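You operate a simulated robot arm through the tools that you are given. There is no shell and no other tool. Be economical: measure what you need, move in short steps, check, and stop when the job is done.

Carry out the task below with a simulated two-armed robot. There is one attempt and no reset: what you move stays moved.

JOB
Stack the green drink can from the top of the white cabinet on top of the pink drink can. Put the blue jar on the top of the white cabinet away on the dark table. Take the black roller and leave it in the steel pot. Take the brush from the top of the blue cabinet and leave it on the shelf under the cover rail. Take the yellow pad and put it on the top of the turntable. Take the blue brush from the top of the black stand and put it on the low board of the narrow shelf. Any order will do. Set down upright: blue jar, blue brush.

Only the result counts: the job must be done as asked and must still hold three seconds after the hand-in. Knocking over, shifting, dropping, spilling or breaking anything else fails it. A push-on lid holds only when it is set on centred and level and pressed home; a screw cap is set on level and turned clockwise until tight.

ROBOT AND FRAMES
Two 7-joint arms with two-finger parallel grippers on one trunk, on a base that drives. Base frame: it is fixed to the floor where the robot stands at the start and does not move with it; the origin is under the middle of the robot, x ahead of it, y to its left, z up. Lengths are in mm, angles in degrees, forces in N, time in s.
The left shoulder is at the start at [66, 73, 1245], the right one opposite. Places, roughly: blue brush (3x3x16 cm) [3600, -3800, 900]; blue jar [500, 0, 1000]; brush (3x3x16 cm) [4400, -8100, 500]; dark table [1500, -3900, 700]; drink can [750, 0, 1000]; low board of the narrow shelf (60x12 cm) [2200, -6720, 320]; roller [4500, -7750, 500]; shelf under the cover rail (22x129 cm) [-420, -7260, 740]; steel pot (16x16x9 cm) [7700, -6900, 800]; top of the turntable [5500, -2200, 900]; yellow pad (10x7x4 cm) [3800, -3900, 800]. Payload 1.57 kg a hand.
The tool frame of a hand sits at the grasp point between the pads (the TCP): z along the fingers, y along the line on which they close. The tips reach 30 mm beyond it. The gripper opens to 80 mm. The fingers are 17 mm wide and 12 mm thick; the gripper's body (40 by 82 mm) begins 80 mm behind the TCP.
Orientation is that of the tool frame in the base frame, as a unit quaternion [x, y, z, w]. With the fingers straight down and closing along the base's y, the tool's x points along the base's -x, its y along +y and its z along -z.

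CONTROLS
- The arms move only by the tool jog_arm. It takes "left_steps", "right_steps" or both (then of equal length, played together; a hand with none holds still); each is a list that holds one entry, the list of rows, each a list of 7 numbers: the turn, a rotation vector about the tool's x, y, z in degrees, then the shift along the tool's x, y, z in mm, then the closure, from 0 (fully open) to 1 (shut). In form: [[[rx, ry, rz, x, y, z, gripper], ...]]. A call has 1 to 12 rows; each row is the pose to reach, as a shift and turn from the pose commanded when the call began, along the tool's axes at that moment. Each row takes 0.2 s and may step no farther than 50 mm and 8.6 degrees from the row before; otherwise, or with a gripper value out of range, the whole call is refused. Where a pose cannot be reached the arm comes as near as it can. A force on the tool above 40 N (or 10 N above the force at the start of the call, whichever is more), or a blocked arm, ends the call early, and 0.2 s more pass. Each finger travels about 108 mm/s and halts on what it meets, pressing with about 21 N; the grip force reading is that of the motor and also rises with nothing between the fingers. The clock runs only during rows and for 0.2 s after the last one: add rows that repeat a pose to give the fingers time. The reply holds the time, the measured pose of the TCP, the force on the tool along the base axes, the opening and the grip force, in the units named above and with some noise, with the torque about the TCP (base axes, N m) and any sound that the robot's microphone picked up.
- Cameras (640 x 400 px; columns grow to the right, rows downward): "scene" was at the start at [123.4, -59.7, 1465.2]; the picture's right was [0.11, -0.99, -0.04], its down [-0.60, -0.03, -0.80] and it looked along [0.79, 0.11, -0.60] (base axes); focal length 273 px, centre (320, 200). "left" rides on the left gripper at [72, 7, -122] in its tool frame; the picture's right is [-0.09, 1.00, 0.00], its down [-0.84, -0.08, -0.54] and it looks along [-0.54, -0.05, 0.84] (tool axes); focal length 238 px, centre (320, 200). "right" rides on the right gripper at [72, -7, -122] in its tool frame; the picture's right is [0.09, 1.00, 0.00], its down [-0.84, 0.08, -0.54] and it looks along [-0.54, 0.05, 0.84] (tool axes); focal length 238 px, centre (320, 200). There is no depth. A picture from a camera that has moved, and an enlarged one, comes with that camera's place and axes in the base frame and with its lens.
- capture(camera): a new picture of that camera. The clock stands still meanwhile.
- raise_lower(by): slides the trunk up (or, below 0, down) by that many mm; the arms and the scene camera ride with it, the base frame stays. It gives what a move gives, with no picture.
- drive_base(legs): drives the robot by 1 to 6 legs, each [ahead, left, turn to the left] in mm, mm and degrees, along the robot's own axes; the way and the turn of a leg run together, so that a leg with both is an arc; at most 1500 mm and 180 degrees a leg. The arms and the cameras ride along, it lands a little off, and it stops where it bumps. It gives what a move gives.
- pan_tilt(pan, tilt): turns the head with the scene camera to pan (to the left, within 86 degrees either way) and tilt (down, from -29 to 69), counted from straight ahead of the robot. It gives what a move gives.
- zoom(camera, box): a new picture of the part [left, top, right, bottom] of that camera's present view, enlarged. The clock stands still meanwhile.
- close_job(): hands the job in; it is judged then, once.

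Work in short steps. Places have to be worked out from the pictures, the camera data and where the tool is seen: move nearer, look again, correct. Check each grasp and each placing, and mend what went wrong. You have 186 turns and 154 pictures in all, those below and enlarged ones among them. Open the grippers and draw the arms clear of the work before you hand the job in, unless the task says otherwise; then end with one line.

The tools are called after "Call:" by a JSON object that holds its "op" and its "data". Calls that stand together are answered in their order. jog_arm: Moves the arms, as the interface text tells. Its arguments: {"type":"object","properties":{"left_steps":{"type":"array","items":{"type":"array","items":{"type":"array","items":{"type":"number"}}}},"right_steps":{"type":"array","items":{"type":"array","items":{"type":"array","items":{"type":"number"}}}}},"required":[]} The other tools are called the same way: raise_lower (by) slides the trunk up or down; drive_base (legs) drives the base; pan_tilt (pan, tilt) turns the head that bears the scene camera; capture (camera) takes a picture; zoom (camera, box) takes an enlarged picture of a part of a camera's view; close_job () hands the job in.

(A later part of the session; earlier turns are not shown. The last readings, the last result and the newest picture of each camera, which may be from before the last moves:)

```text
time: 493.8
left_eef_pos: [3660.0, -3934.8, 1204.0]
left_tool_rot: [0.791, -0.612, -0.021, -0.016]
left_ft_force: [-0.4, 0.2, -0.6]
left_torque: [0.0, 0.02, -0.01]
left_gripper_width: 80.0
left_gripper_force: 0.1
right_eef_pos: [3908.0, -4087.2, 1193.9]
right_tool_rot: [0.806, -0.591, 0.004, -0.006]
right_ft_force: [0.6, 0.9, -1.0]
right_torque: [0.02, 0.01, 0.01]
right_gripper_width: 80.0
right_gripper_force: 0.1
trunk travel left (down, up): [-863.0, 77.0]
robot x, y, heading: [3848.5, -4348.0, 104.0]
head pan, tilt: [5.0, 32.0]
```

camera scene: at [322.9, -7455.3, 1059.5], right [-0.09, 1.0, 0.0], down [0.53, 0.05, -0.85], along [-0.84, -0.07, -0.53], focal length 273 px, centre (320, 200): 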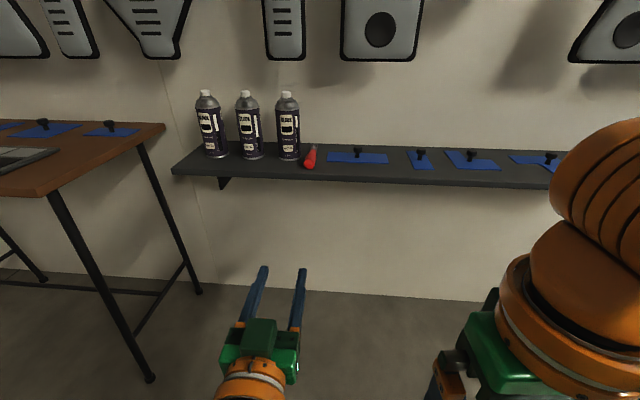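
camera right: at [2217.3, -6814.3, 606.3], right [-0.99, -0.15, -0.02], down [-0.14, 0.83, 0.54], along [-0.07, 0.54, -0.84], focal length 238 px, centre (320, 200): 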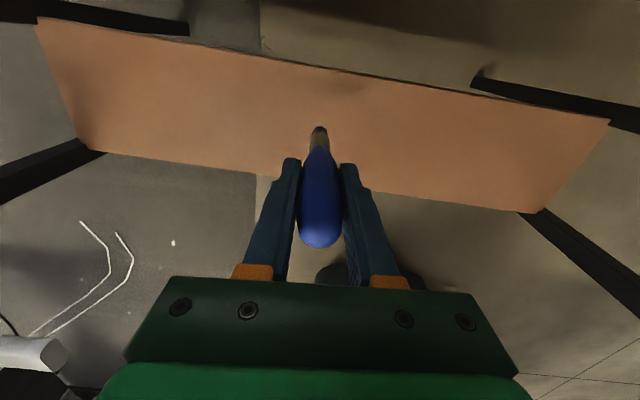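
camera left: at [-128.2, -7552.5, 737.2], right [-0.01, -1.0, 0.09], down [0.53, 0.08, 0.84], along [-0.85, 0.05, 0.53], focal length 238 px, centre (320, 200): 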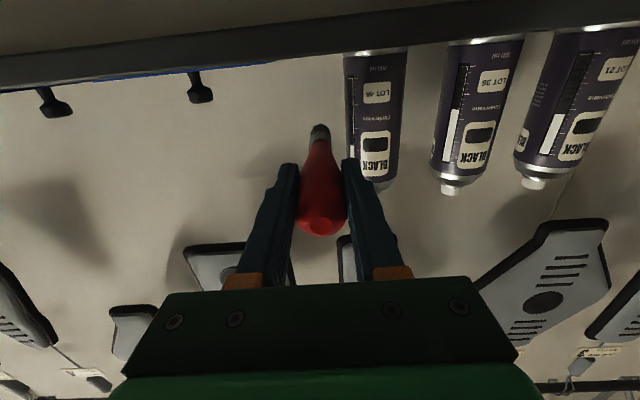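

Left arm is near its limit; lowering it a little before retracting.

Call:
{"op": "jog_arm", "data": {"left_steps": [[[0, 0, 0, 10, 0, 30, 0.5], [0, 0, 0, 20, 0, 60, 0.5], [0, 0, 0, 60, 0, 80, 0.5], [0, 0, 0, 100, 0, 80, 0.5], [0, 0, 0, 140, 0, 70, 0.5], [0, 0, 0, 180, 0, 50, 0.5], [0, 0, 0, 220, 0, 20, 0.5], [0, 0, 0, 220, 0, 0, 0.5]]]}}

Call:
{"op": "drive_base", "data": {"legs": [[160, -24, 9]]}}

Call:
{"op": "capture", "data": {"camera": "right"}}

```text
time: 495.6
left_eef_pos: [3727.1, -3943.5, 1205.8]
left_tool_rot: [0.791, -0.611, -0.021, -0.015]
left_ft_force: [-0.1, -0.2, 0.1]
left_torque: [0.01, 0.0, 0.02]
left_gripper_width: 40.1
left_gripper_force: 0.1
left hand out of reach, approached as far as the arm can: row 1, 2, 3, 4, 5, 6, 7, 8
right_eef_pos: [3907.4, -4088.3, 1194.5]
right_tool_rot: [0.807, -0.591, 0.006, -0.007]
right_ft_force: [-0.1, -0.3, -1.5]
right_torque: [0.0, 0.0, -0.03]
right_gripper_width: 80.0
right_gripper_force: 0.1
trunk travel left (down, up): [-863.0, 77.0]
robot x, y, heading: [3850.2, -4343.2, 103.8]
head pan, tilt: [5.0, 32.0]
```

```text
time: 497.2
left_eef_pos: [3640.5, -3803.8, 1204.0]
left_tool_rot: [0.834, -0.551, -0.021, -0.013]
left_ft_force: [0.3, 0.5, -0.4]
left_torque: [-0.03, -0.03, 0.01]
left_gripper_width: 39.7
left_gripper_force: 0.0
right_eef_pos: [3839.2, -3920.0, 1193.4]
right_tool_rot: [0.849, -0.528, 0.006, -0.007]
right_ft_force: [-0.4, -0.4, 0.3]
right_torque: [-0.02, 0.0, 0.0]
right_gripper_width: 79.9
right_gripper_force: 0.0
trunk travel left (down, up): [-863.0, 77.0]
robot x, y, heading: [3820.6, -4186.7, 112.5]
head pan, tilt: [5.0, 32.0]
stopped in leg 1: the robot was blocked; the commanded pose is now the measured one
```

```text
21 pictures are left
camera right: at [3874.8, -3981.8, 1315.1], right [-0.85, -0.52, -0.02], down [-0.45, 0.71, 0.54], along [-0.27, 0.47, -0.84], focal length 238 px, centre (320, 200)
```

right: 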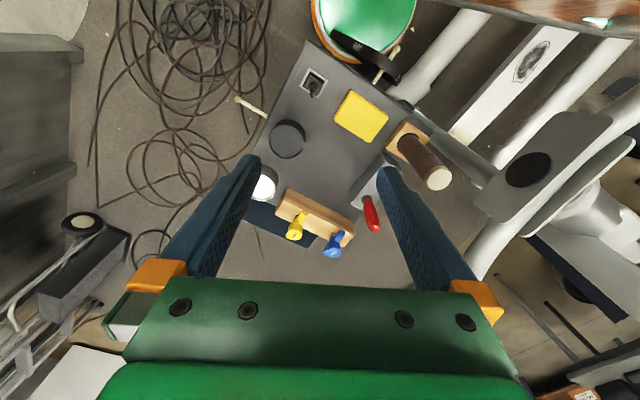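

Base just touched the bag at the stand's front; backing off 25 mm. Then yawing the right tool 67° so it closes along the pad's short (y) side, over the pad at ≈(3748,-3918).

Call:
{"op": "drive_base", "data": {"legs": [[-25, 0, 0]]}}

Call:
{"op": "jog_arm", "data": {"right_steps": [[[0, 0, -8.4, -8, 10, 10, 0], [0, 0, -16.8, -16, 20, 20, 0], [0, 0, -25.2, -24, 30, 30, 0], [0, 0, -33.6, -34, 40, 40, 0], [0, 0, -42, -44, 50, 60, 0], [0, 0, -50.4, -54, 60, 80, 0], [0, 0, -58.8, -62, 70, 100, 0], [0, 0, -67, -68, 78, 130, 0], [0, 0, -67, -68, 78, 160, 0], [0, 0, -67, -68, 78, 190, 0], [0, 0, -67, -68, 78, 190, 0]]]}}

Call:
{"op": "capture", "data": {"camera": "right"}}

```text
time: 498.0
left_eef_pos: [3648.1, -3823.2, 1203.9]
left_tool_rot: [0.835, -0.55, -0.02, -0.013]
left_ft_force: [-0.3, 0.8, 0.5]
left_torque: [-0.02, -0.03, -0.02]
left_gripper_width: 40.0
left_gripper_force: 0.0
right_eef_pos: [3847.4, -3938.9, 1193.6]
right_tool_rot: [0.849, -0.529, 0.007, -0.006]
right_ft_force: [0.4, 0.7, 0.7]
right_torque: [-0.04, -0.01, -0.02]
right_gripper_width: 80.2
right_gripper_force: 0.1
trunk travel left (down, up): [-863.0, 77.0]
robot x, y, heading: [3833.4, -4213.3, 112.2]
head pan, tilt: [5.0, 32.0]
```

```text
time: 500.4
left_eef_pos: [3649.9, -3829.0, 1206.5]
left_tool_rot: [0.834, -0.551, -0.022, -0.014]
left_ft_force: [0.3, 0.9, 0.5]
left_torque: [0.0, 0.03, -0.02]
left_gripper_width: 40.0
left_gripper_force: 0.0
right_eef_pos: [3753.1, -3915.2, 1004.4]
right_tool_rot: [1.0, 0.028, 0.008, -0.004]
right_ft_force: [0.6, 0.5, 0.4]
right_torque: [-0.01, 0.0, -0.02]
right_gripper_width: 80.0
right_gripper_force: 0.0
trunk travel left (down, up): [-863.0, 77.0]
robot x, y, heading: [3834.0, -4211.5, 112.4]
head pan, tilt: [5.0, 32.0]
```

```text
20 pictures are left
camera right: at [3822.2, -3905.5, 1125.9], right [0.15, -0.99, -0.01], down [-0.84, -0.13, 0.53], along [-0.52, -0.07, -0.85], focal length 238 px, centre (320, 200)
```

right: 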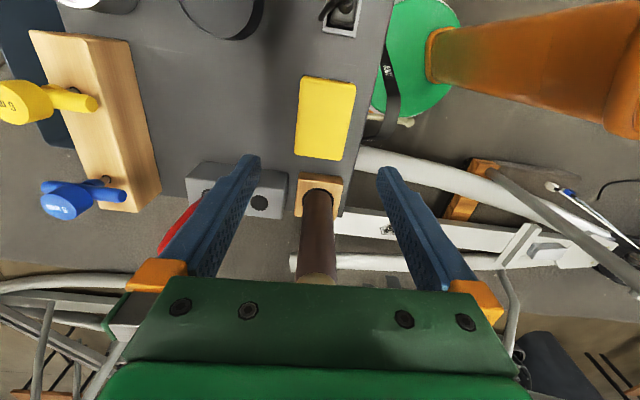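

Centred to 5 mm; pad short side ≈68 mm. Descending to TCP z≈803 in steps and closing.

Call:
{"op": "jog_arm", "data": {"right_steps": [[[0, 0, 1, 2, 5, 40, 0], [0, 0, 1, 2, 5, 80, 0], [0, 0, 1, 2, 5, 120, 0], [0, 0, 1, 2, 5, 150, 0], [0, 0, 1, 2, 5, 170, 0], [0, 0, 1, 2, 5, 170, 0]]]}}

Call:
{"op": "capture", "data": {"camera": "right"}}

```text
time: 501.8
left_eef_pos: [3650.8, -3828.4, 1206.0]
left_tool_rot: [0.835, -0.55, -0.022, -0.015]
left_ft_force: [-0.1, 0.2, 0.5]
left_torque: [0.0, -0.01, 0.0]
left_gripper_width: 39.7
left_gripper_force: 0.1
right_eef_pos: [3757.4, -3920.1, 834.0]
right_tool_rot: [1.0, 0.018, 0.008, -0.004]
right_ft_force: [0.1, 0.3, -0.3]
right_torque: [0.03, 0.04, 0.02]
right_gripper_width: 80.1
right_gripper_force: 0.1
trunk travel left (down, up): [-863.0, 77.0]
robot x, y, heading: [3832.8, -4205.5, 112.4]
head pan, tilt: [5.0, 32.0]
```

```text
19 pictures are left
camera right: at [3826.8, -3911.8, 955.7], right [0.13, -0.99, -0.01], down [-0.84, -0.11, 0.53], along [-0.52, -0.06, -0.85], focal length 238 px, centre (320, 200)
```

right: 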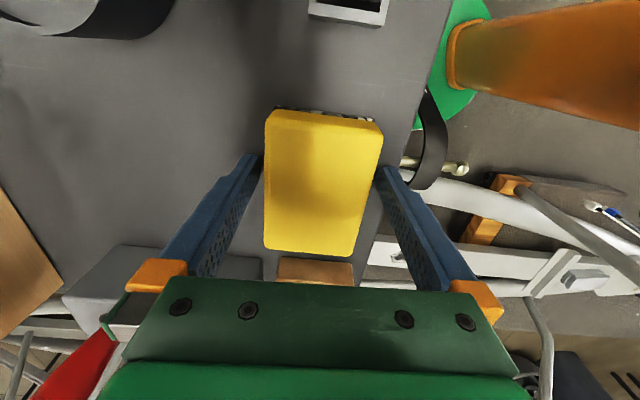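

The tips are already alongside the pad (its top is ≈830). Going 6 mm lower and closing.

Call:
{"op": "jog_arm", "data": {"right_steps": [[[0, 0, 0, 0, 1.5, 3, 0], [0, 0, 0, 0, 1.5, 6, 0], [0, 0, 0, 0, 1.5, 6, 0.5], [0, 0, 0, 0, 1.5, 6, 1], [0, 0, 0, 0, 1.5, 6, 1]]]}}

```text
time: 503.1
left_eef_pos: [3653.0, -3836.1, 1207.6]
left_tool_rot: [0.834, -0.55, -0.025, -0.016]
left_ft_force: [-0.5, 0.3, -0.6]
left_torque: [-0.05, 0.01, -0.01]
left_gripper_width: 40.0
left_gripper_force: 0.1
right_eef_pos: [3758.1, -3929.5, 830.3]
right_tool_rot: [1.0, 0.02, 0.003, -0.002]
right_ft_force: [-0.6, -15.4, 29.4]
right_torque: [-0.93, -0.28, -0.16]
right_gripper_width: 64.0
right_gripper_force: 20.7
trunk travel left (down, up): [-863.0, 77.0]
robot x, y, heading: [3829.7, -4208.1, 112.5]
head pan, tilt: [5.0, 32.0]
stopped in row 5 (right hand): the force on the tool passed its limit at 40 N (the readings are from after the stop); the commanded pose is now the measured one
```

Gripped at 64 mm with some reaction force. Lifting gently 30 mm and checking.

Call:
{"op": "jog_arm", "data": {"right_steps": [[[0, 0, 0, 0, 0, -5, 1], [0, 0, 0, 0, 0, -15, 1], [0, 0, 0, 0, 0, -40, 1], [0, 0, 0, 0, 0, -80, 1], [0, 0, 0, 0, 0, -80, 1]]]}}

Call:
{"op": "capture", "data": {"camera": "right"}}

```text
time: 504.4
left_eef_pos: [3650.4, -3829.2, 1205.3]
left_tool_rot: [0.835, -0.55, -0.022, -0.015]
left_ft_force: [0.2, -0.6, 0.0]
left_torque: [0.0, 0.01, -0.02]
left_gripper_width: 40.3
left_gripper_force: 0.0
right_eef_pos: [3758.4, -3922.3, 908.1]
right_tool_rot: [1.0, 0.019, 0.007, -0.002]
right_ft_force: [0.6, -0.9, -0.5]
right_torque: [-0.03, 0.0, 0.02]
right_gripper_width: 63.6
right_gripper_force: 21.0
trunk travel left (down, up): [-863.0, 77.0]
robot x, y, heading: [3830.7, -4206.0, 112.6]
head pan, tilt: [5.0, 32.0]
```

```text
18 pictures are left
camera right: at [3827.4, -3913.5, 1031.3], right [0.13, -0.99, 0.0], down [-0.84, -0.11, 0.53], along [-0.53, -0.07, -0.85], focal length 238 px, centre (320, 200)
```

right: 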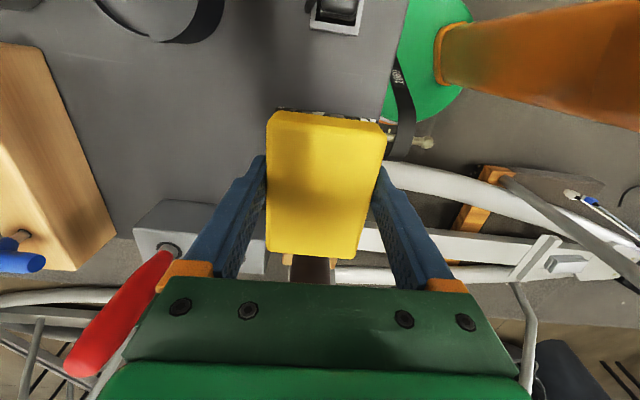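

Pad held well. Raising it a little and retracing the corridor southwards.

Call:
{"op": "jog_arm", "data": {"right_steps": [[[0, 0, 0, 0, 0, -40, 1], [0, 0, 0, 0, 0, -80, 1], [0, 0, 0, 0, 0, -120, 1]]]}}

Call:
{"op": "drive_base", "data": {"legs": [[-480, 0, 0], [0, 0, -22.5], [0, 100, 0], [-1450, 0, 0], [-290, 0, 0], [0, 380, 0]]}}

```text
time: 505.1
left_eef_pos: [3649.9, -3830.9, 1205.8]
left_tool_rot: [0.835, -0.55, -0.022, -0.014]
left_ft_force: [-0.1, 0.3, 0.1]
left_torque: [-0.01, -0.01, -0.04]
left_gripper_width: 40.0
left_gripper_force: 0.1
right_eef_pos: [3752.3, -3924.5, 1028.3]
right_tool_rot: [1.0, 0.019, 0.007, -0.003]
right_ft_force: [0.5, -0.4, -0.3]
right_torque: [-0.01, -0.01, 0.02]
right_gripper_width: 63.4
right_gripper_force: 21.0
trunk travel left (down, up): [-863.0, 77.0]
robot x, y, heading: [3828.1, -4210.8, 112.4]
head pan, tilt: [5.0, 32.0]
```

```text
time: 520.4
left_eef_pos: [3495.6, -5978.4, 1205.3]
left_tool_rot: [-0.707, 0.707, 0.019, 0.018]
left_ft_force: [-0.2, -0.2, -0.4]
left_torque: [0.03, 0.0, -0.03]
left_gripper_width: 39.8
left_gripper_force: 0.0
right_eef_pos: [3551.7, -6106.1, 1027.2]
right_tool_rot: [0.983, -0.183, 0.007, -0.001]
right_ft_force: [-0.1, -0.4, 0.5]
right_torque: [0.03, -0.01, 0.02]
right_gripper_width: 63.6
right_gripper_force: 21.5
trunk travel left (down, up): [-863.0, 77.0]
robot x, y, heading: [3508.8, -6398.6, 89.2]
head pan, tilt: [5.0, 32.0]
```

Continuing: reverse to y≈-8700, turn east, drive to x≈6740.

Call:
{"op": "drive_base", "data": {"legs": [[-1500, 0, 0], [-800, 0, 0], [0, 0, -89.2], [1500, 0, 0], [1500, 0, 0], [230, 0, 0]]}}

Call:
{"op": "drive_base", "data": {"legs": [[0, 0, 90], [1500, 0, 0], [1500, 0, 0]]}}

```text
time: 551.0
left_eef_pos: [7146.5, -8774.6, 1205.9]
left_tool_rot: [0.015, 1.0, 0.0, 0.028]
left_ft_force: [0.6, 0.3, 0.6]
left_torque: [0.0, 0.01, -0.04]
left_gripper_width: 40.2
left_gripper_force: 0.1
right_eef_pos: [7018.7, -8829.2, 1028.0]
right_tool_rot: [-0.555, 0.832, -0.006, -0.003]
right_ft_force: [0.5, 0.4, -0.1]
right_torque: [-0.03, -0.05, 0.01]
right_gripper_width: 63.4
right_gripper_force: 21.3
trunk travel left (down, up): [-863.0, 77.0]
robot x, y, heading: [6724.8, -8778.3, -2.7]
head pan, tilt: [5.0, 32.0]
```

```text
time: 569.0
left_eef_pos: [6808.6, -5405.8, 1205.8]
left_tool_rot: [-0.704, 0.709, 0.018, 0.019]
left_ft_force: [-0.7, 0.1, -0.3]
left_torque: [0.01, 0.02, 0.02]
left_gripper_width: 40.1
left_gripper_force: 0.1
right_eef_pos: [6864.9, -5534.6, 1026.6]
right_tool_rot: [0.983, -0.186, 0.007, -0.001]
right_ft_force: [0.8, -0.6, 0.5]
right_torque: [0.04, 0.01, 0.01]
right_gripper_width: 63.2
right_gripper_force: 21.2
trunk travel left (down, up): [-863.0, 77.0]
robot x, y, heading: [6820.6, -5828.6, 89.1]
head pan, tilt: [5.0, 32.0]
```

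Looking north into the booth for the turntable at (5500,-2200).

Call:
{"op": "pan_tilt", "data": {"pan": 15, "tilt": 12}}

Call:
{"op": "capture", "data": {"camera": "scene"}}

```text
time: 569.9
left_eef_pos: [6809.7, -5404.9, 1205.7]
left_tool_rot: [-0.704, 0.71, 0.018, 0.02]
left_ft_force: [0.6, -0.3, -0.4]
left_torque: [-0.02, -0.02, 0.02]
left_gripper_width: 39.9
left_gripper_force: 0.1
right_eef_pos: [6865.3, -5533.5, 1026.6]
right_tool_rot: [0.983, -0.186, 0.008, -0.002]
right_ft_force: [0.4, 0.8, -0.2]
right_torque: [-0.01, 0.02, 0.0]
right_gripper_width: 63.4
right_gripper_force: 21.0
trunk travel left (down, up): [-863.0, 77.0]
robot x, y, heading: [6819.7, -5828.1, 88.8]
head pan, tilt: [15.0, 12.0]
```

```text
17 pictures are left
camera scene: at [6799.7, -5687.8, 1491.6], right [0.97, 0.24, 0.0], down [0.05, -0.2, -0.98], along [-0.23, 0.95, -0.21], focal length 273 px, centre (320, 200)
```

scene: 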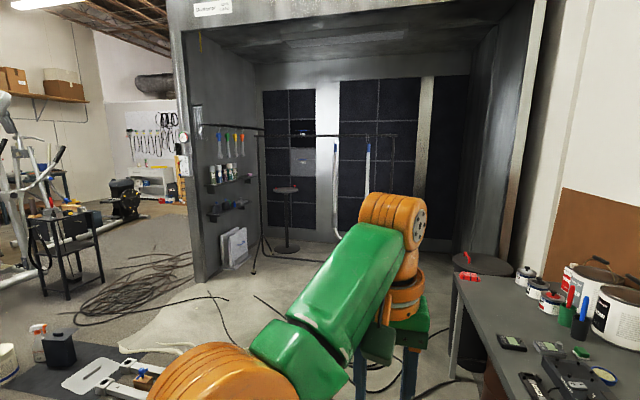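

The turntable is the round disc inside the booth at ≈(5475,-2200), z≈850; a hanging rack stands in front. Driving north 1000 and looking at the floor and rack.

Call:
{"op": "drive_base", "data": {"legs": [[1000, 250, 0]]}}

Call:
{"op": "pan_tilt", "data": {"pan": 12, "tilt": 25}}

Call:
{"op": "capture", "data": {"camera": "scene"}}

```text
time: 575.1
left_eef_pos: [6575.6, -4425.4, 1206.9]
left_tool_rot: [-0.705, 0.709, 0.019, 0.019]
left_ft_force: [0.0, 0.2, 1.3]
left_torque: [0.03, 0.04, 0.02]
left_gripper_width: 40.3
left_gripper_force: 0.1
right_eef_pos: [6631.1, -4554.0, 1027.9]
right_tool_rot: [0.983, -0.185, 0.008, -0.001]
right_ft_force: [-0.2, 0.2, -0.3]
right_torque: [-0.01, 0.01, 0.01]
right_gripper_width: 63.7
right_gripper_force: 20.3
trunk travel left (down, up): [-863.0, 77.0]
robot x, y, heading: [6589.1, -4846.5, 88.6]
head pan, tilt: [15.0, 12.0]
```

```text
time: 575.9
left_eef_pos: [6575.7, -4423.8, 1205.5]
left_tool_rot: [-0.704, 0.709, 0.019, 0.019]
left_ft_force: [0.7, -0.5, -0.5]
left_torque: [-0.01, -0.04, -0.01]
left_gripper_width: 39.9
left_gripper_force: 0.2
right_eef_pos: [6630.7, -4552.4, 1028.2]
right_tool_rot: [0.983, -0.186, 0.008, -0.002]
right_ft_force: [-0.7, -0.2, -0.8]
right_torque: [0.0, 0.01, -0.01]
right_gripper_width: 63.3
right_gripper_force: 20.9
trunk travel left (down, up): [-863.0, 77.0]
robot x, y, heading: [6587.4, -4848.5, 88.9]
head pan, tilt: [12.0, 25.0]
```

```text
16 pictures are left
camera scene: at [6571.2, -4706.4, 1470.6], right [0.98, 0.19, 0.0], down [0.08, -0.41, -0.91], along [-0.17, 0.89, -0.42], focal length 273 px, centre (320, 200)
```

scene: 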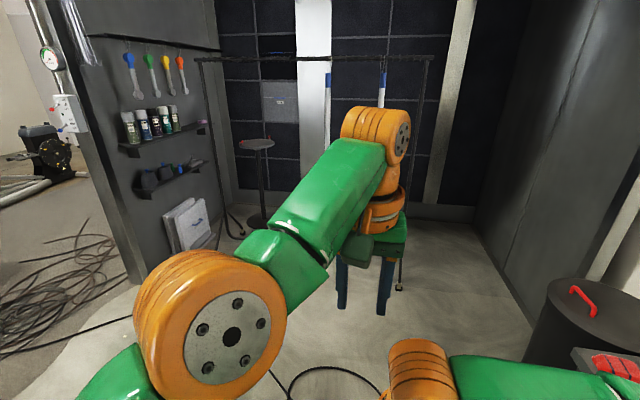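

The turntable is behind the rack line at ≈(5470,-2280), top z≈872; I need to pass under the rail (z≈1555) between post and hose. First tucking the extended left arm: pitching it forward while retracting.

Call:
{"op": "jog_arm", "data": {"left_steps": [[[0, -8, 0, 20, 0, 10, 1], [0, -16, 0, 45, 0, 20, 1], [0, -24, 0, 70, 0, 30, 1], [0, -32, 0, 100, 0, 40, 1], [0, -40, 0, 130, 0, 50, 1], [0, -48, 0, 160, 0, 60, 1], [0, -48, 0, 160, 0, 60, 1]]]}}

```text
time: 577.5
left_eef_pos: [6571.5, -4351.2, 1382.0]
left_tool_rot: [0.644, -0.634, -0.3, -0.306]
left_ft_force: [0.4, -0.4, -0.6]
left_torque: [-0.01, 0.0, 0.01]
left_gripper_width: 0.5
left_gripper_force: 20.6
left hand out of reach, approached as far as the arm can: row 1, 2, 3, 4, 5, 6, 7
right_eef_pos: [6630.2, -4551.9, 1027.5]
right_tool_rot: [0.983, -0.185, 0.008, -0.001]
right_ft_force: [0.9, 0.6, -0.3]
right_torque: [0.0, -0.03, -0.03]
right_gripper_width: 63.2
right_gripper_force: 21.4
trunk travel left (down, up): [-863.0, 77.0]
robot x, y, heading: [6587.6, -4845.1, 89.1]
head pan, tilt: [12.0, 25.0]
```

The left arm's commanded pose had drifted up beyond reach. Bringing it down and back while returning to vertical.

Call:
{"op": "jog_arm", "data": {"left_steps": [[[0, 6, 0, 45, 0, 12, 1], [0, 12, 0, 90, 0, 24, 1], [0, 18, 0, 135, 0, 36, 1], [0, 24, 0, 180, 0, 48, 1], [0, 30, 0, 225, 0, 60, 1], [0, 36, 0, 270, 0, 72, 1], [0, 42, 0, 315, 0, 84, 1], [0, 48, 0, 355, 0, 90, 1], [0, 50, 0, 395, 0, 90, 1], [0, 50, 0, 395, 0, 90, 1]]]}}

```text
time: 579.7
left_eef_pos: [6581.5, -4385.6, 1018.5]
left_tool_rot: [-0.705, 0.71, 0.005, 0.006]
left_ft_force: [-0.7, 1.2, 0.7]
left_torque: [0.03, -0.01, 0.0]
left_gripper_width: 0.1
left_gripper_force: 21.2
left hand out of reach, approached as far as the arm can: row 1, 2, 3, 4, 5, 6, 7, 8, 9, 10
right_eef_pos: [6631.3, -4552.1, 1026.9]
right_tool_rot: [0.983, -0.185, 0.007, -0.001]
right_ft_force: [-0.5, -0.6, -0.8]
right_torque: [0.05, 0.01, 0.02]
right_gripper_width: 63.4
right_gripper_force: 21.6
trunk travel left (down, up): [-863.0, 77.0]
robot x, y, heading: [6588.1, -4843.1, 88.9]
head pan, tilt: [12.0, 25.0]
```

Now pulling the left hand straight back.

Call:
{"op": "jog_arm", "data": {"left_steps": [[[0, 0, 0, 48, 0, 0, 1], [0, 0, 0, 96, 0, 0, 1], [0, 0, 0, 144, 0, 0, 1], [0, 0, 0, 192, 0, 0, 1], [0, 0, 0, 240, 0, 0, 1], [0, 0, 0, 288, 0, 0, 1], [0, 0, 0, 288, 0, 0, 1]]]}}

```text
time: 581.3
left_eef_pos: [6580.4, -4385.6, 1018.8]
left_tool_rot: [-0.704, 0.71, 0.006, 0.005]
left_ft_force: [-0.3, -0.2, -0.5]
left_torque: [0.01, -0.01, 0.02]
left_gripper_width: 0.0
left_gripper_force: 21.1
left hand out of reach, approached as far as the arm can: row 1, 2, 3, 4, 5, 6, 7
right_eef_pos: [6630.7, -4552.4, 1027.2]
right_tool_rot: [0.983, -0.185, 0.008, -0.002]
right_ft_force: [-0.7, 0.3, 0.1]
right_torque: [0.0, 0.02, 0.0]
right_gripper_width: 63.1
right_gripper_force: 20.8
trunk travel left (down, up): [-863.0, 77.0]
robot x, y, heading: [6590.6, -4846.3, 88.9]
head pan, tilt: [12.0, 25.0]
```

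The left arm's commanded pose is actually far behind the robot (my retractions accumulated). Walking the command forward again in two calls, with a leftward offset.

Call:
{"op": "jog_arm", "data": {"left_steps": [[[0, 0, 0, -45, 8, -18, 1], [0, 0, 0, -90, 16, -36, 1], [0, 0, 0, -135, 24, -54, 1], [0, 0, 0, -180, 32, -72, 1], [0, 0, 0, -225, 40, -90, 1], [0, 0, 0, -270, 48, -108, 1], [0, 0, 0, -315, 56, -126, 1], [0, 0, 0, -360, 64, -144, 1], [0, 0, 0, -405, 72, -162, 1], [0, 0, 0, -450, 80, -180, 1], [0, 0, 0, -495, 88, -198, 1], [0, 0, 0, -540, 96, -216, 1]]]}}

Call:
{"op": "jog_arm", "data": {"left_steps": [[[0, 0, 0, -45, 0, 0, 1], [0, 0, 0, -90, 0, 0, 1], [0, 0, 0, -135, 0, 0, 1], [0, 0, 0, -180, 0, 0, 1], [0, 0, 0, -225, 0, 0, 1], [0, 0, 0, -270, 0, 0, 1], [0, 0, 0, -315, 0, 0, 1], [0, 0, 0, -360, 0, 0, 1], [0, 0, 0, -380, 0, 0, 1], [0, 0, 0, -380, 0, 0, 1], [0, 0, 0, -380, 0, 0, 1]]]}}

```text
time: 583.9
left_eef_pos: [6463.1, -4360.3, 1112.6]
left_tool_rot: [-0.704, 0.71, 0.006, 0.006]
left_ft_force: [0.3, -0.2, 0.4]
left_torque: [0.01, -0.02, 0.01]
left_gripper_width: 0.0
left_gripper_force: 21.3
left hand out of reach, approached as far as the arm can: row 1, 2, 3, 4, 5, 6, 7, 8, 9, 10, 11, 12
right_eef_pos: [6631.1, -4551.9, 1028.2]
right_tool_rot: [0.983, -0.185, 0.007, 0.0]
right_ft_force: [-0.6, 0.4, 0.1]
right_torque: [0.06, -0.01, 0.02]
right_gripper_width: 63.3
right_gripper_force: 20.7
trunk travel left (down, up): [-863.0, 77.0]
robot x, y, heading: [6587.7, -4842.7, 88.7]
head pan, tilt: [12.0, 25.0]
```

```text
time: 586.3
left_eef_pos: [6433.6, -4352.6, 1089.5]
left_tool_rot: [-0.705, 0.71, 0.007, 0.006]
left_ft_force: [-0.4, 0.4, -0.3]
left_torque: [0.0, 0.02, -0.02]
left_gripper_width: 0.1
left_gripper_force: 21.0
left hand out of reach, approached as far as the arm can: row 1, 2, 3, 4, 5, 6, 7, 8, 9, 10, 11
right_eef_pos: [6630.6, -4552.7, 1027.4]
right_tool_rot: [0.983, -0.185, 0.008, -0.001]
right_ft_force: [0.7, 0.2, -0.7]
right_torque: [0.01, -0.03, 0.02]
right_gripper_width: 63.4
right_gripper_force: 20.7
trunk travel left (down, up): [-863.0, 77.0]
robot x, y, heading: [6589.6, -4846.8, 89.1]
head pan, tilt: [12.0, 25.0]
```

The left arm is fully straight (singular), so it only swings. I'll steer it out to the left/back so that it's out of the way (or bends on the way).

Call:
{"op": "jog_arm", "data": {"left_steps": [[[0, 0, 0, 20, 40, 0, 1], [0, 0, 0, 45, 80, 0, 1], [0, 0, 0, 75, 115, 0, 1], [0, 0, 0, 110, 150, 0, 1], [0, 0, 0, 150, 175, 0, 1], [0, 0, 0, 195, 195, 0, 1], [0, 0, 0, 240, 210, 0, 1], [0, 0, 0, 285, 215, 0, 1], [0, 0, 0, 330, 215, 0, 1], [0, 0, 0, 330, 215, 0, 1]]]}}

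Call:
{"op": "pan_tilt", "data": {"pan": 40, "tilt": 45}}

Call:
{"op": "capture", "data": {"camera": "scene"}}

```text
time: 588.5
left_eef_pos: [6041.7, -4599.9, 1137.7]
left_tool_rot: [-0.705, 0.709, 0.005, 0.006]
left_ft_force: [-0.1, -0.6, 0.1]
left_torque: [-0.01, 0.01, -0.02]
left_gripper_width: 0.0
left_gripper_force: 21.1
left hand out of reach, approached as far as the arm can: row 1, 2, 3, 4, 5, 6, 7, 8, 9, 10
right_eef_pos: [6631.7, -4551.2, 1026.3]
right_tool_rot: [0.983, -0.186, 0.007, -0.001]
right_ft_force: [0.3, -0.5, -1.1]
right_torque: [-0.02, 0.02, 0.03]
right_gripper_width: 63.1
right_gripper_force: 21.2
trunk travel left (down, up): [-863.0, 77.0]
robot x, y, heading: [6588.2, -4843.6, 88.7]
head pan, tilt: [12.0, 25.0]
```

```text
time: 589.4
left_eef_pos: [6042.8, -4600.2, 1137.0]
left_tool_rot: [-0.704, 0.71, 0.006, 0.007]
left_ft_force: [0.3, 0.0, -0.5]
left_torque: [0.0, 0.0, -0.02]
left_gripper_width: 0.0
left_gripper_force: 20.7
right_eef_pos: [6630.9, -4552.2, 1026.5]
right_tool_rot: [0.983, -0.185, 0.007, -0.001]
right_ft_force: [0.6, -0.3, 0.0]
right_torque: [0.01, 0.01, -0.02]
right_gripper_width: 63.4
right_gripper_force: 21.0
trunk travel left (down, up): [-863.0, 77.0]
robot x, y, heading: [6589.5, -4845.2, 88.8]
head pan, tilt: [40.0, 45.0]
```

```text
15 pictures are left
camera scene: at [6537.3, -4733.8, 1440.0], right [0.78, 0.63, 0.0], down [0.44, -0.55, -0.71], along [-0.44, 0.55, -0.71], focal length 273 px, centre (320, 200)
```

scene: 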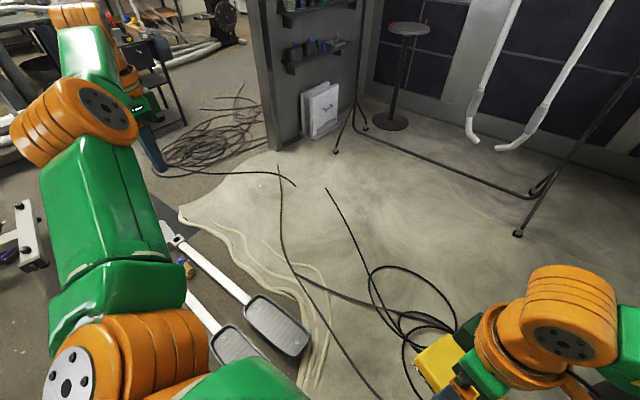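

The rack has a low bar at y≈-2750, so I'll reach over it from the south: robot at ≈(5620,-2975), placing with a forward-tilted hand. First swing the left arm down by the robot's side.

Call:
{"op": "jog_arm", "data": {"left_steps": [[[0, 0, 0, -14, -12, 44, 1], [0, 0, 0, -28, -24, 88, 1], [0, 0, 0, -42, -36, 132, 1], [0, 0, 0, -56, -48, 176, 1], [0, 0, 0, -70, -60, 220, 1], [0, 0, 0, -84, -72, 264, 1], [0, 0, 0, -98, -84, 308, 1], [0, 0, 0, -112, -96, 352, 1], [0, 0, 0, -123, -108, 390, 1], [0, 0, 0, -123, -108, 390, 1], [0, 0, 0, -123, -108, 390, 1]]]}}

```text
time: 591.8
left_eef_pos: [6158.3, -4511.7, 792.5]
left_tool_rot: [-0.705, 0.71, 0.006, 0.006]
left_ft_force: [-0.1, 0.1, -0.6]
left_torque: [0.0, -0.01, 0.0]
left_gripper_width: 0.0
left_gripper_force: 20.7
left hand out of reach, approached as far as the arm can: row 1, 2, 3, 4, 5, 6, 7, 8, 9, 10, 11
right_eef_pos: [6631.2, -4551.9, 1027.4]
right_tool_rot: [0.983, -0.185, 0.008, -0.002]
right_ft_force: [-0.8, 0.1, -0.1]
right_torque: [-0.04, -0.01, -0.01]
right_gripper_width: 63.3
right_gripper_force: 20.6
trunk travel left (down, up): [-863.0, 77.0]
robot x, y, heading: [6590.8, -4846.2, 88.8]
head pan, tilt: [40.0, 45.0]
```

Continuing to swing it lower and inward.

Call:
{"op": "jog_arm", "data": {"left_steps": [[[0, 0, 0, 25, -30, 40, 1], [0, 0, 0, 50, -60, 80, 1], [0, 0, 0, 75, -90, 120, 1], [0, 0, 0, 100, -120, 160, 1], [0, 0, 0, 125, -150, 200, 1], [0, 0, 0, 150, -170, 240, 1], [0, 0, 0, 150, -170, 240, 1], [0, 0, 0, 150, -170, 240, 1]]]}}

```text
refused: row 1 steps farther than a row can; nothing moved
```

Call:
{"op": "jog_arm", "data": {"left_steps": [[[0, 0, 0, 18, -22, 34, 1], [0, 0, 0, 36, -44, 68, 1], [0, 0, 0, 54, -66, 102, 1], [0, 0, 0, 72, -88, 136, 1], [0, 0, 0, 90, -110, 170, 1], [0, 0, 0, 108, -132, 204, 1], [0, 0, 0, 126, -154, 238, 1], [0, 0, 0, 126, -154, 238, 1], [0, 0, 0, 126, -154, 238, 1]]]}}

```text
time: 593.8
left_eef_pos: [6333.0, -4642.9, 619.0]
left_tool_rot: [-0.705, 0.709, 0.007, 0.006]
left_ft_force: [0.0, 0.4, 0.1]
left_torque: [-0.01, 0.02, 0.02]
left_gripper_width: 0.0
left_gripper_force: 21.1
left hand out of reach, approached as far as the arm can: row 4, 5, 6, 7, 8, 9
right_eef_pos: [6630.5, -4552.0, 1027.9]
right_tool_rot: [0.983, -0.185, 0.007, -0.001]
right_ft_force: [-0.8, -0.2, -0.8]
right_torque: [0.01, 0.0, 0.0]
right_gripper_width: 63.3
right_gripper_force: 21.0
trunk travel left (down, up): [-863.0, 77.0]
robot x, y, heading: [6590.4, -4842.4, 88.9]
head pan, tilt: [40.0, 45.0]
```

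Letting the left arm converge on its target (straight down by the side).

Call:
{"op": "jog_arm", "data": {"left_steps": [[[0, 0, 0, -20, 0, -20, 1], [0, 0, 0, -40, 0, -40, 1], [0, 0, 0, -60, 0, -60, 1], [0, 0, 0, -80, 0, -80, 1], [0, 0, 0, -100, 0, -110, 1], [0, 0, 0, -120, 0, -140, 1], [0, 0, 0, -140, 0, -170, 1], [0, 0, 0, -140, 0, -200, 1], [0, 0, 0, -140, 0, -200, 1], [0, 0, 0, -140, 0, -200, 1]]]}}

```text
time: 596.0
left_eef_pos: [6310.1, -4438.6, 770.4]
left_tool_rot: [-0.705, 0.709, 0.007, 0.007]
left_ft_force: [-1.1, -0.3, -0.3]
left_torque: [0.0, -0.02, 0.0]
left_gripper_width: 0.0
left_gripper_force: 21.0
left hand out of reach, approached as far as the arm can: row 1, 2, 3, 4, 5, 6, 7, 8, 9, 10
right_eef_pos: [6631.1, -4551.5, 1027.6]
right_tool_rot: [0.983, -0.185, 0.008, -0.001]
right_ft_force: [-0.3, -0.2, -0.6]
right_torque: [0.0, 0.0, -0.01]
right_gripper_width: 63.5
right_gripper_force: 20.8
trunk travel left (down, up): [-863.0, 77.0]
robot x, y, heading: [6586.4, -4844.3, 88.9]
head pan, tilt: [40.0, 45.0]
```

Moving the left hand back, inward and down along its reach to hug the robot's side.

Call:
{"op": "jog_arm", "data": {"left_steps": [[[0, 0, 0, 32, -12, 25, 1], [0, 0, 0, 64, -24, 50, 1], [0, 0, 0, 96, -36, 75, 1], [0, 0, 0, 128, -48, 100, 1], [0, 0, 0, 160, -60, 120, 1], [0, 0, 0, 192, -72, 140, 1], [0, 0, 0, 224, -84, 160, 1], [0, 0, 0, 256, -96, 175, 1], [0, 0, 0, 288, -108, 185, 1], [0, 0, 0, 306, -120, 190, 1], [0, 0, 0, 306, -130, 190, 1]]]}}

```text
time: 598.4
left_eef_pos: [6436.8, -4746.2, 594.6]
left_tool_rot: [-0.705, 0.71, 0.006, 0.005]
left_ft_force: [0.0, -0.8, 0.7]
left_torque: [0.01, -0.02, -0.03]
left_gripper_width: 0.2
left_gripper_force: 21.6
left hand out of reach, approached as far as the arm can: row 1, 2, 3, 4, 5, 6, 7, 8, 9, 10, 11
right_eef_pos: [6630.8, -4552.8, 1028.0]
right_tool_rot: [0.983, -0.184, 0.008, -0.001]
right_ft_force: [0.5, -0.9, -0.3]
right_torque: [-0.01, 0.0, 0.01]
right_gripper_width: 63.1
right_gripper_force: 20.5
trunk travel left (down, up): [-863.0, 77.0]
robot x, y, heading: [6587.4, -4844.0, 88.9]
head pan, tilt: [40.0, 45.0]
```

Left arm is now tucked. Yawing the right hand back by 70° so the pad's grip axis is lateral, then driving the first part towards the booth.

Call:
{"op": "jog_arm", "data": {"right_steps": [[[0, 0, 8, 0, 0, 0, 1], [0, 0, 16, 0, 0, 0, 1], [0, 0, 24, 0, 0, 0, 1], [0, 0, 32, 0, 0, 0, 1], [0, 0, 40, 0, 0, 0, 1], [0, 0, 48, 0, 0, 0, 1], [0, 0, 56, 0, 0, 0, 1], [0, 0, 64, 0, 0, 0, 1], [0, 0, 70, 0, 0, 0, 1]]]}}

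Call:
{"op": "drive_base", "data": {"legs": [[900, 330, 0]]}}

```text
time: 600.4
left_eef_pos: [6436.3, -4747.0, 595.0]
left_tool_rot: [-0.704, 0.71, 0.006, 0.006]
left_ft_force: [-0.5, 0.0, 0.2]
left_torque: [-0.01, 0.01, -0.01]
left_gripper_width: 0.1
left_gripper_force: 21.4
right_eef_pos: [6630.9, -4551.2, 1028.6]
right_tool_rot: [-0.698, 0.716, -0.006, 0.005]
right_ft_force: [0.2, 0.3, -0.3]
right_torque: [0.03, -0.01, -0.03]
right_gripper_width: 63.2
right_gripper_force: 20.7
trunk travel left (down, up): [-863.0, 77.0]
robot x, y, heading: [6586.1, -4842.6, 89.0]
head pan, tilt: [40.0, 45.0]
```

```text
time: 603.3
left_eef_pos: [6287.8, -4301.2, 595.7]
left_tool_rot: [-0.706, 0.708, 0.007, 0.007]
left_ft_force: [1.0, -0.4, 0.6]
left_torque: [0.0, -0.01, 0.0]
left_gripper_width: 0.0
left_gripper_force: 21.3
right_eef_pos: [6483.6, -4107.1, 1029.2]
right_tool_rot: [-0.701, 0.713, -0.003, 0.006]
right_ft_force: [0.9, -0.2, -0.6]
right_torque: [-0.02, 0.02, 0.01]
right_gripper_width: 63.4
right_gripper_force: 20.7
trunk travel left (down, up): [-863.0, 77.0]
robot x, y, heading: [6440.3, -4394.5, 89.4]
head pan, tilt: [40.0, 45.0]
stopped in leg 1: the robot was blocked; the commanded pose is now the measured one
```

Blocked; looking down to see by what.

Call:
{"op": "pan_tilt", "data": {"pan": 10, "tilt": 55}}

Call:
{"op": "capture", "data": {"camera": "scene"}}

```text
time: 604.2
left_eef_pos: [6287.5, -4299.2, 594.6]
left_tool_rot: [-0.706, 0.708, 0.006, 0.006]
left_ft_force: [0.4, -0.8, -0.1]
left_torque: [-0.02, -0.03, -0.02]
left_gripper_width: 0.2
left_gripper_force: 21.1
right_eef_pos: [6481.2, -4104.0, 1027.8]
right_tool_rot: [-0.701, 0.714, -0.006, 0.006]
right_ft_force: [-0.5, 0.0, -0.6]
right_torque: [0.01, -0.01, -0.02]
right_gripper_width: 63.2
right_gripper_force: 21.7
trunk travel left (down, up): [-863.0, 77.0]
robot x, y, heading: [6438.1, -4396.2, 89.3]
head pan, tilt: [10.0, 55.0]
```

```text
14 pictures are left
camera scene: at [6427.7, -4278.2, 1426.6], right [0.99, 0.16, 0.0], down [0.13, -0.81, -0.57], along [-0.09, 0.57, -0.82], focal length 273 px, centre (320, 200)
```

scene: 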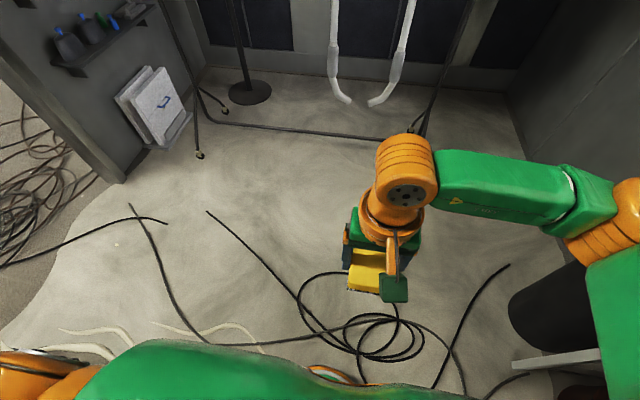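

The left side of the base is likely touching the ski/pad end at ≈(6223,-4415), not a hose. Shifting right 120 and continuing north.

Call:
{"op": "drive_base", "data": {"legs": [[0, -120, 0], [500, 0, 0]]}}

```text
time: 608.0
left_eef_pos: [6412.5, -3805.2, 594.3]
left_tool_rot: [0.709, -0.706, -0.007, -0.006]
left_ft_force: [0.2, -0.9, 0.0]
left_torque: [0.01, -0.01, 0.0]
left_gripper_width: 0.4
left_gripper_force: 21.0
right_eef_pos: [6606.7, -3609.2, 1029.8]
right_tool_rot: [-0.703, 0.711, -0.006, 0.005]
right_ft_force: [0.4, 0.0, -1.0]
right_torque: [0.01, -0.01, 0.03]
right_gripper_width: 63.1
right_gripper_force: 20.9
trunk travel left (down, up): [-863.0, 77.0]
robot x, y, heading: [6562.5, -3902.7, 89.7]
head pan, tilt: [10.0, 55.0]
```

Hoses are passable. Driving diagonally to (≈5640,-3010), just south of the rack's low bar, and turning to face the turntable.

Call:
{"op": "drive_base", "data": {"legs": [[870, 915, 0], [0, 0, 11]]}}

Call:
{"op": "pan_tilt", "data": {"pan": 0, "tilt": 35}}

Call:
{"op": "capture", "data": {"camera": "scene"}}

```text
time: 614.1
left_eef_pos: [5518.3, -2944.6, 596.0]
left_tool_rot: [0.712, -0.702, -0.005, -0.006]
left_ft_force: [0.1, -0.1, -0.3]
left_torque: [-0.03, 0.0, -0.02]
left_gripper_width: 0.2
left_gripper_force: 21.1
right_eef_pos: [5710.5, -2746.0, 1028.0]
right_tool_rot: [-0.705, 0.709, -0.006, 0.005]
right_ft_force: [0.1, 0.0, -0.1]
right_torque: [-0.02, -0.06, -0.01]
right_gripper_width: 63.1
right_gripper_force: 21.2
trunk travel left (down, up): [-863.0, 77.0]
robot x, y, heading: [5672.9, -3038.9, 89.9]
head pan, tilt: [10.0, 55.0]
stopped in leg 1: the robot was blocked; the commanded pose is now the measured one
```

```text
time: 614.9
left_eef_pos: [5519.1, -2944.5, 595.6]
left_tool_rot: [0.711, -0.703, -0.006, -0.007]
left_ft_force: [0.0, -0.8, -0.6]
left_torque: [-0.01, 0.02, 0.02]
left_gripper_width: 0.0
left_gripper_force: 20.9
right_eef_pos: [5711.1, -2746.3, 1027.8]
right_tool_rot: [-0.706, 0.708, -0.006, 0.006]
right_ft_force: [-0.4, -0.9, -1.1]
right_torque: [-0.01, 0.0, 0.01]
right_gripper_width: 63.2
right_gripper_force: 21.0
trunk travel left (down, up): [-863.0, 77.0]
robot x, y, heading: [5676.4, -3040.9, 89.9]
head pan, tilt: [0.0, 35.0]
```

```text
13 pictures are left
camera scene: at [5672.8, -2904.5, 1454.8], right [1.0, 0.0, 0.0], down [0.0, -0.57, -0.82], along [0.0, 0.82, -0.57], focal length 273 px, centre (320, 200)
```

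scene: 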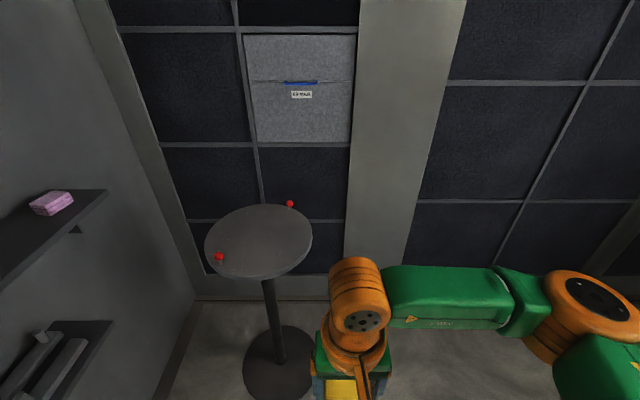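

Turntable disc: centre ≈(5462,-2235), radius ≈180, top z≈800–850. Turning 19° towards it, lowering the trunk 200, and pitching the right hand forward 60° while extending above disc height.

Call:
{"op": "drive_base", "data": {"legs": [[0, 0, 18.9]]}}

Call:
{"op": "raise_lower", "data": {"by": -180}}

Call:
{"op": "jog_arm", "data": {"right_steps": [[[0, -6.7, 0, -25, 0, -16, 1], [0, -13.4, 0, -50, 0, -32, 1], [0, -20, 0, -80, 0, -48, 1], [0, -26.7, 0, -110, 0, -64, 1], [0, -33.4, 0, -140, 0, -80, 1], [0, -40, 0, -175, 0, -95, 1], [0, -46.7, 0, -210, 0, -110, 1], [0, -53.4, 0, -245, 0, -122, 1], [0, -60, 0, -280, 0, -122, 1], [0, -60, 0, -310, 0, -122, 1], [0, -60, 0, -310, 0, -122, 1]]]}}

Call:
{"op": "capture", "data": {"camera": "scene"}}

```text
time: 616.4
left_eef_pos: [5497.4, -2999.1, 595.2]
left_tool_rot: [0.816, -0.577, -0.007, -0.005]
left_ft_force: [-0.4, 0.4, 0.3]
left_torque: [-0.02, -0.03, 0.02]
left_gripper_width: 0.1
left_gripper_force: 20.9
right_eef_pos: [5615.0, -2748.6, 1027.6]
right_tool_rot: [0.811, -0.585, 0.003, -0.006]
right_ft_force: [0.4, -0.1, -0.3]
right_torque: [0.01, 0.01, 0.0]
right_gripper_width: 63.4
right_gripper_force: 21.2
trunk travel left (down, up): [-863.0, 77.0]
robot x, y, heading: [5672.4, -3039.9, 108.7]
head pan, tilt: [0.0, 35.0]
```

```text
time: 618.4
left_eef_pos: [5496.0, -2999.6, 414.7]
left_tool_rot: [0.816, -0.578, -0.007, -0.005]
left_ft_force: [0.8, -0.7, 0.8]
left_torque: [-0.01, -0.01, -0.06]
left_gripper_width: 0.1
left_gripper_force: 20.5
right_eef_pos: [5615.1, -2750.2, 848.0]
right_tool_rot: [0.812, -0.584, 0.004, -0.006]
right_ft_force: [0.6, 0.1, 0.0]
right_torque: [-0.03, -0.01, -0.03]
right_gripper_width: 63.4
right_gripper_force: 20.9
trunk travel left (down, up): [-683.0, 257.0]
robot x, y, heading: [5670.8, -3038.8, 108.6]
head pan, tilt: [0.0, 35.0]
```

```text
time: 620.8
left_eef_pos: [5496.5, -2999.6, 414.9]
left_tool_rot: [0.816, -0.578, -0.008, -0.006]
left_ft_force: [0.0, -0.1, -1.0]
left_torque: [0.02, 0.02, -0.03]
left_gripper_width: 0.0
left_gripper_force: 20.8
right_eef_pos: [5515.2, -2457.1, 969.6]
right_tool_rot: [0.705, -0.502, -0.402, -0.297]
right_ft_force: [0.3, 0.6, -0.4]
right_torque: [0.0, -0.02, -0.01]
right_gripper_width: 63.3
right_gripper_force: 20.6
trunk travel left (down, up): [-683.0, 257.0]
robot x, y, heading: [5672.8, -3040.9, 108.9]
head pan, tilt: [0.0, 35.0]
```

```text
12 pictures are left
camera scene: at [5628.6, -2911.8, 1274.8], right [0.95, 0.32, 0.0], down [0.18, -0.54, -0.82], along [-0.26, 0.78, -0.57], focal length 273 px, centre (320, 200)
```

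scene: 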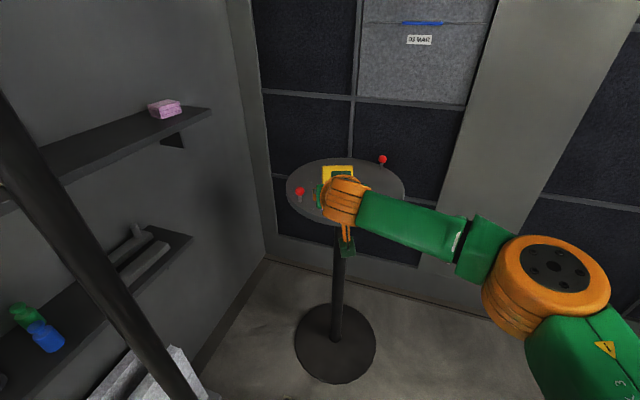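

TCP is just short of the disc's near edge (disc centre ≈(5483,-2266), top z≈848). Extending 68 mm forward and viewing.

Call:
{"op": "jog_arm", "data": {"right_steps": [[[0, 0, 0, -11, 0, 20, 1], [0, 0, 0, -22, 0, 39, 1], [0, 0, 0, -34, 0, 59, 1], [0, 0, 0, -34, 0, 59, 1]]]}}

Call:
{"op": "capture", "data": {"camera": "right"}}

Call:
{"op": "zoom", "data": {"camera": "scene", "box": [260, 130, 430, 270]}}

```text
time: 621.8
left_eef_pos: [5496.6, -2999.6, 414.0]
left_tool_rot: [0.816, -0.578, -0.007, -0.004]
left_ft_force: [-0.4, 0.6, -0.4]
left_torque: [-0.01, 0.04, 0.03]
left_gripper_width: 0.0
left_gripper_force: 20.9
right_eef_pos: [5507.2, -2411.6, 967.0]
right_tool_rot: [0.705, -0.503, -0.402, -0.298]
right_ft_force: [0.0, 0.6, -0.1]
right_torque: [-0.02, -0.05, -0.02]
right_gripper_width: 63.2
right_gripper_force: 21.0
right hand out of reach, approached as far as the arm can: row 2, 3, 4
trunk travel left (down, up): [-683.0, 257.0]
robot x, y, heading: [5672.7, -3040.3, 108.5]
head pan, tilt: [0.0, 35.0]
```

```text
11 pictures are left
camera right: at [5558.8, -2542.8, 964.6], right [-0.93, -0.36, -0.1], down [-0.07, -0.08, 0.99], along [-0.37, 0.93, 0.05], focal length 238 px, centre (320, 200)
```

right: 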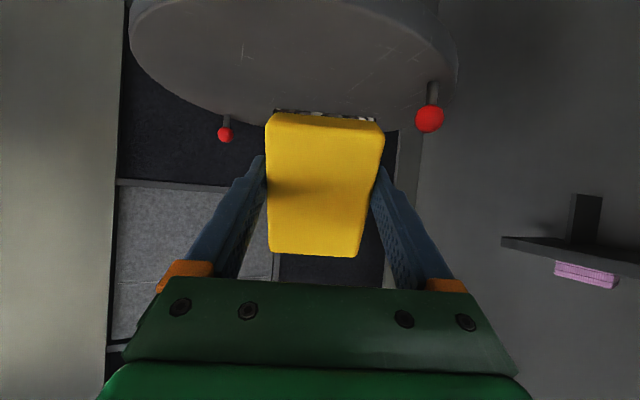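

```text
2.86 times, centred on (345, 200) of scene
camera zoom: at [5628.0, -2911.4, 1274.8], right [0.95, 0.32, 0.0], down [0.18, -0.54, -0.82], along [-0.26, 0.78, -0.57], focal length 780 px, centre (249, 200)
```

zoom: 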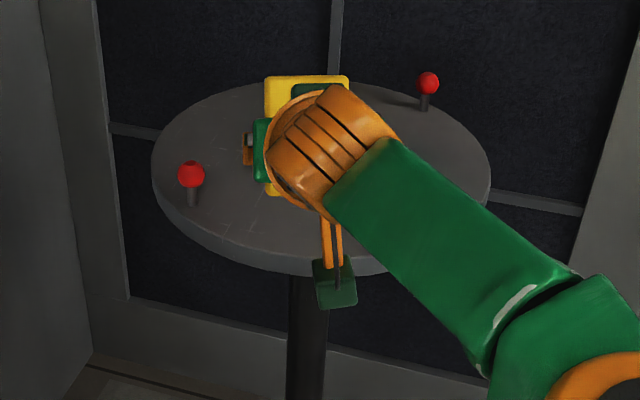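

Near the arm's limit; pitching 10° more gives extra reach. Moving 30 forward, 20 right and 48 down, then check.

Call:
{"op": "jog_arm", "data": {"right_steps": [[[0, -5, 0, -8, -7, 13, 1], [0, -10, 0, -15, -14, 26, 1], [0, -10, 0, -5, -20, 32, 1], [0, -10, 0, 10, -20, 40, 1], [0, -10, 0, 26, -20, 50, 1], [0, -10, 0, 26, -20, 50, 1]]]}}

Call:
{"op": "zoom", "data": {"camera": "scene", "box": [260, 130, 430, 270]}}

```text
time: 623.2
left_eef_pos: [5497.3, -2999.8, 416.3]
left_tool_rot: [0.816, -0.578, -0.007, -0.005]
left_ft_force: [0.7, -0.1, -0.5]
left_torque: [0.0, 0.04, -0.01]
left_gripper_width: 0.3
left_gripper_force: 20.7
right_eef_pos: [5528.2, -2381.5, 917.9]
right_tool_rot: [0.667, -0.475, -0.462, -0.34]
right_ft_force: [0.6, 0.9, -0.8]
right_torque: [0.01, 0.0, 0.05]
right_gripper_width: 63.3
right_gripper_force: 21.1
right hand out of reach, approached as far as the arm can: row 2, 3, 4, 5, 6
trunk travel left (down, up): [-683.0, 257.0]
robot x, y, heading: [5674.5, -3043.9, 108.7]
head pan, tilt: [0.0, 35.0]
```

```text
2.86 times, centred on (345, 200) of scene
camera zoom: at [5628.3, -2911.6, 1274.8], right [0.95, 0.32, 0.0], down [0.18, -0.54, -0.82], along [-0.26, 0.78, -0.57], focal length 780 px, centre (249, 200)
```

zoom: 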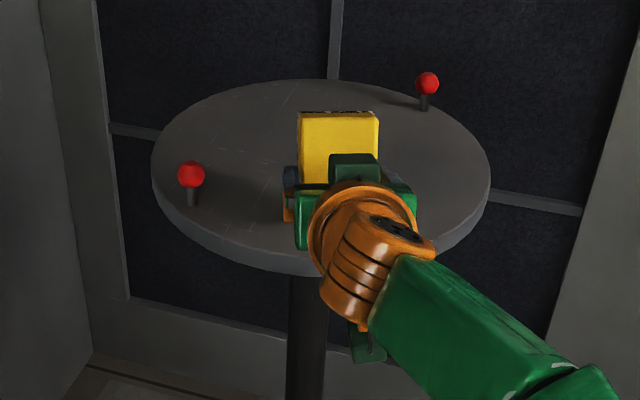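

Pad is well over the disc. Lowering slowly until its lower edge touches.

Call:
{"op": "jog_arm", "data": {"right_steps": [[[0, 0, 0, 5, 0, 1, 1], [0, 0, 0, 9, 0, 2, 1], [0, 0, 0, 12, 0, 3, 1], [0, 0, 0, 15, 0, 4, 1], [0, 0, 0, 18, 0, 5, 1], [0, 0, 0, 18, 0, 5, 1]]]}}

Call:
{"op": "capture", "data": {"camera": "right"}}

```text
time: 624.6
left_eef_pos: [5496.8, -2999.7, 416.1]
left_tool_rot: [0.816, -0.578, -0.008, -0.006]
left_ft_force: [0.5, -0.5, 0.0]
left_torque: [-0.02, 0.0, 0.0]
left_gripper_width: 0.0
left_gripper_force: 21.5
right_eef_pos: [5530.8, -2385.6, 904.9]
right_tool_rot: [0.666, -0.473, -0.464, -0.342]
right_ft_force: [-1.6, 9.2, 23.6]
right_torque: [0.81, 0.32, -0.1]
right_gripper_width: 63.5
right_gripper_force: 20.5
trunk travel left (down, up): [-683.0, 257.0]
robot x, y, heading: [5668.7, -3041.2, 108.6]
head pan, tilt: [0.0, 35.0]
```

```text
8 pictures are left
camera right: at [5581.4, -2515.1, 877.1], right [-0.93, -0.34, -0.1], down [-0.02, -0.25, 0.97], along [-0.36, 0.91, 0.23], focal length 238 px, centre (320, 200)
```

right: 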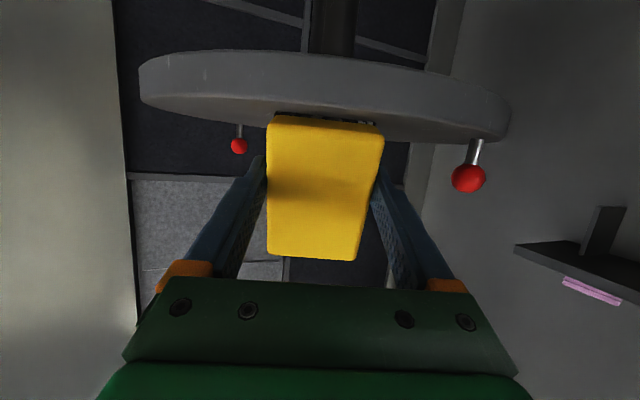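

The pad touches the disc (z≈847). At 70° it could tip either way, so I ease the pitch back to 60° (lifting 8 mm and 16 mm back) so it will fall forward onto the disc.

Call:
{"op": "jog_arm", "data": {"right_steps": [[[0, 0, 0, -8, 0, -3, 1], [0, 5, 0, -5, 0, -10, 1], [0, 10, 0, -2, 0, -18, 1], [0, 10, 0, -2, 0, -18, 1]]]}}

```text
time: 625.6
left_eef_pos: [5496.7, -2999.7, 415.5]
left_tool_rot: [0.816, -0.578, -0.007, -0.005]
left_ft_force: [-0.2, 1.6, 0.4]
left_torque: [-0.01, 0.0, -0.02]
left_gripper_width: 0.0
left_gripper_force: 20.5
right_eef_pos: [5533.5, -2396.8, 906.6]
right_tool_rot: [0.705, -0.503, -0.402, -0.297]
right_ft_force: [0.0, -0.7, -1.1]
right_torque: [-0.02, 0.01, 0.04]
right_gripper_width: 63.2
right_gripper_force: 21.3
trunk travel left (down, up): [-683.0, 257.0]
robot x, y, heading: [5673.0, -3043.4, 108.7]
head pan, tilt: [0.0, 35.0]
```

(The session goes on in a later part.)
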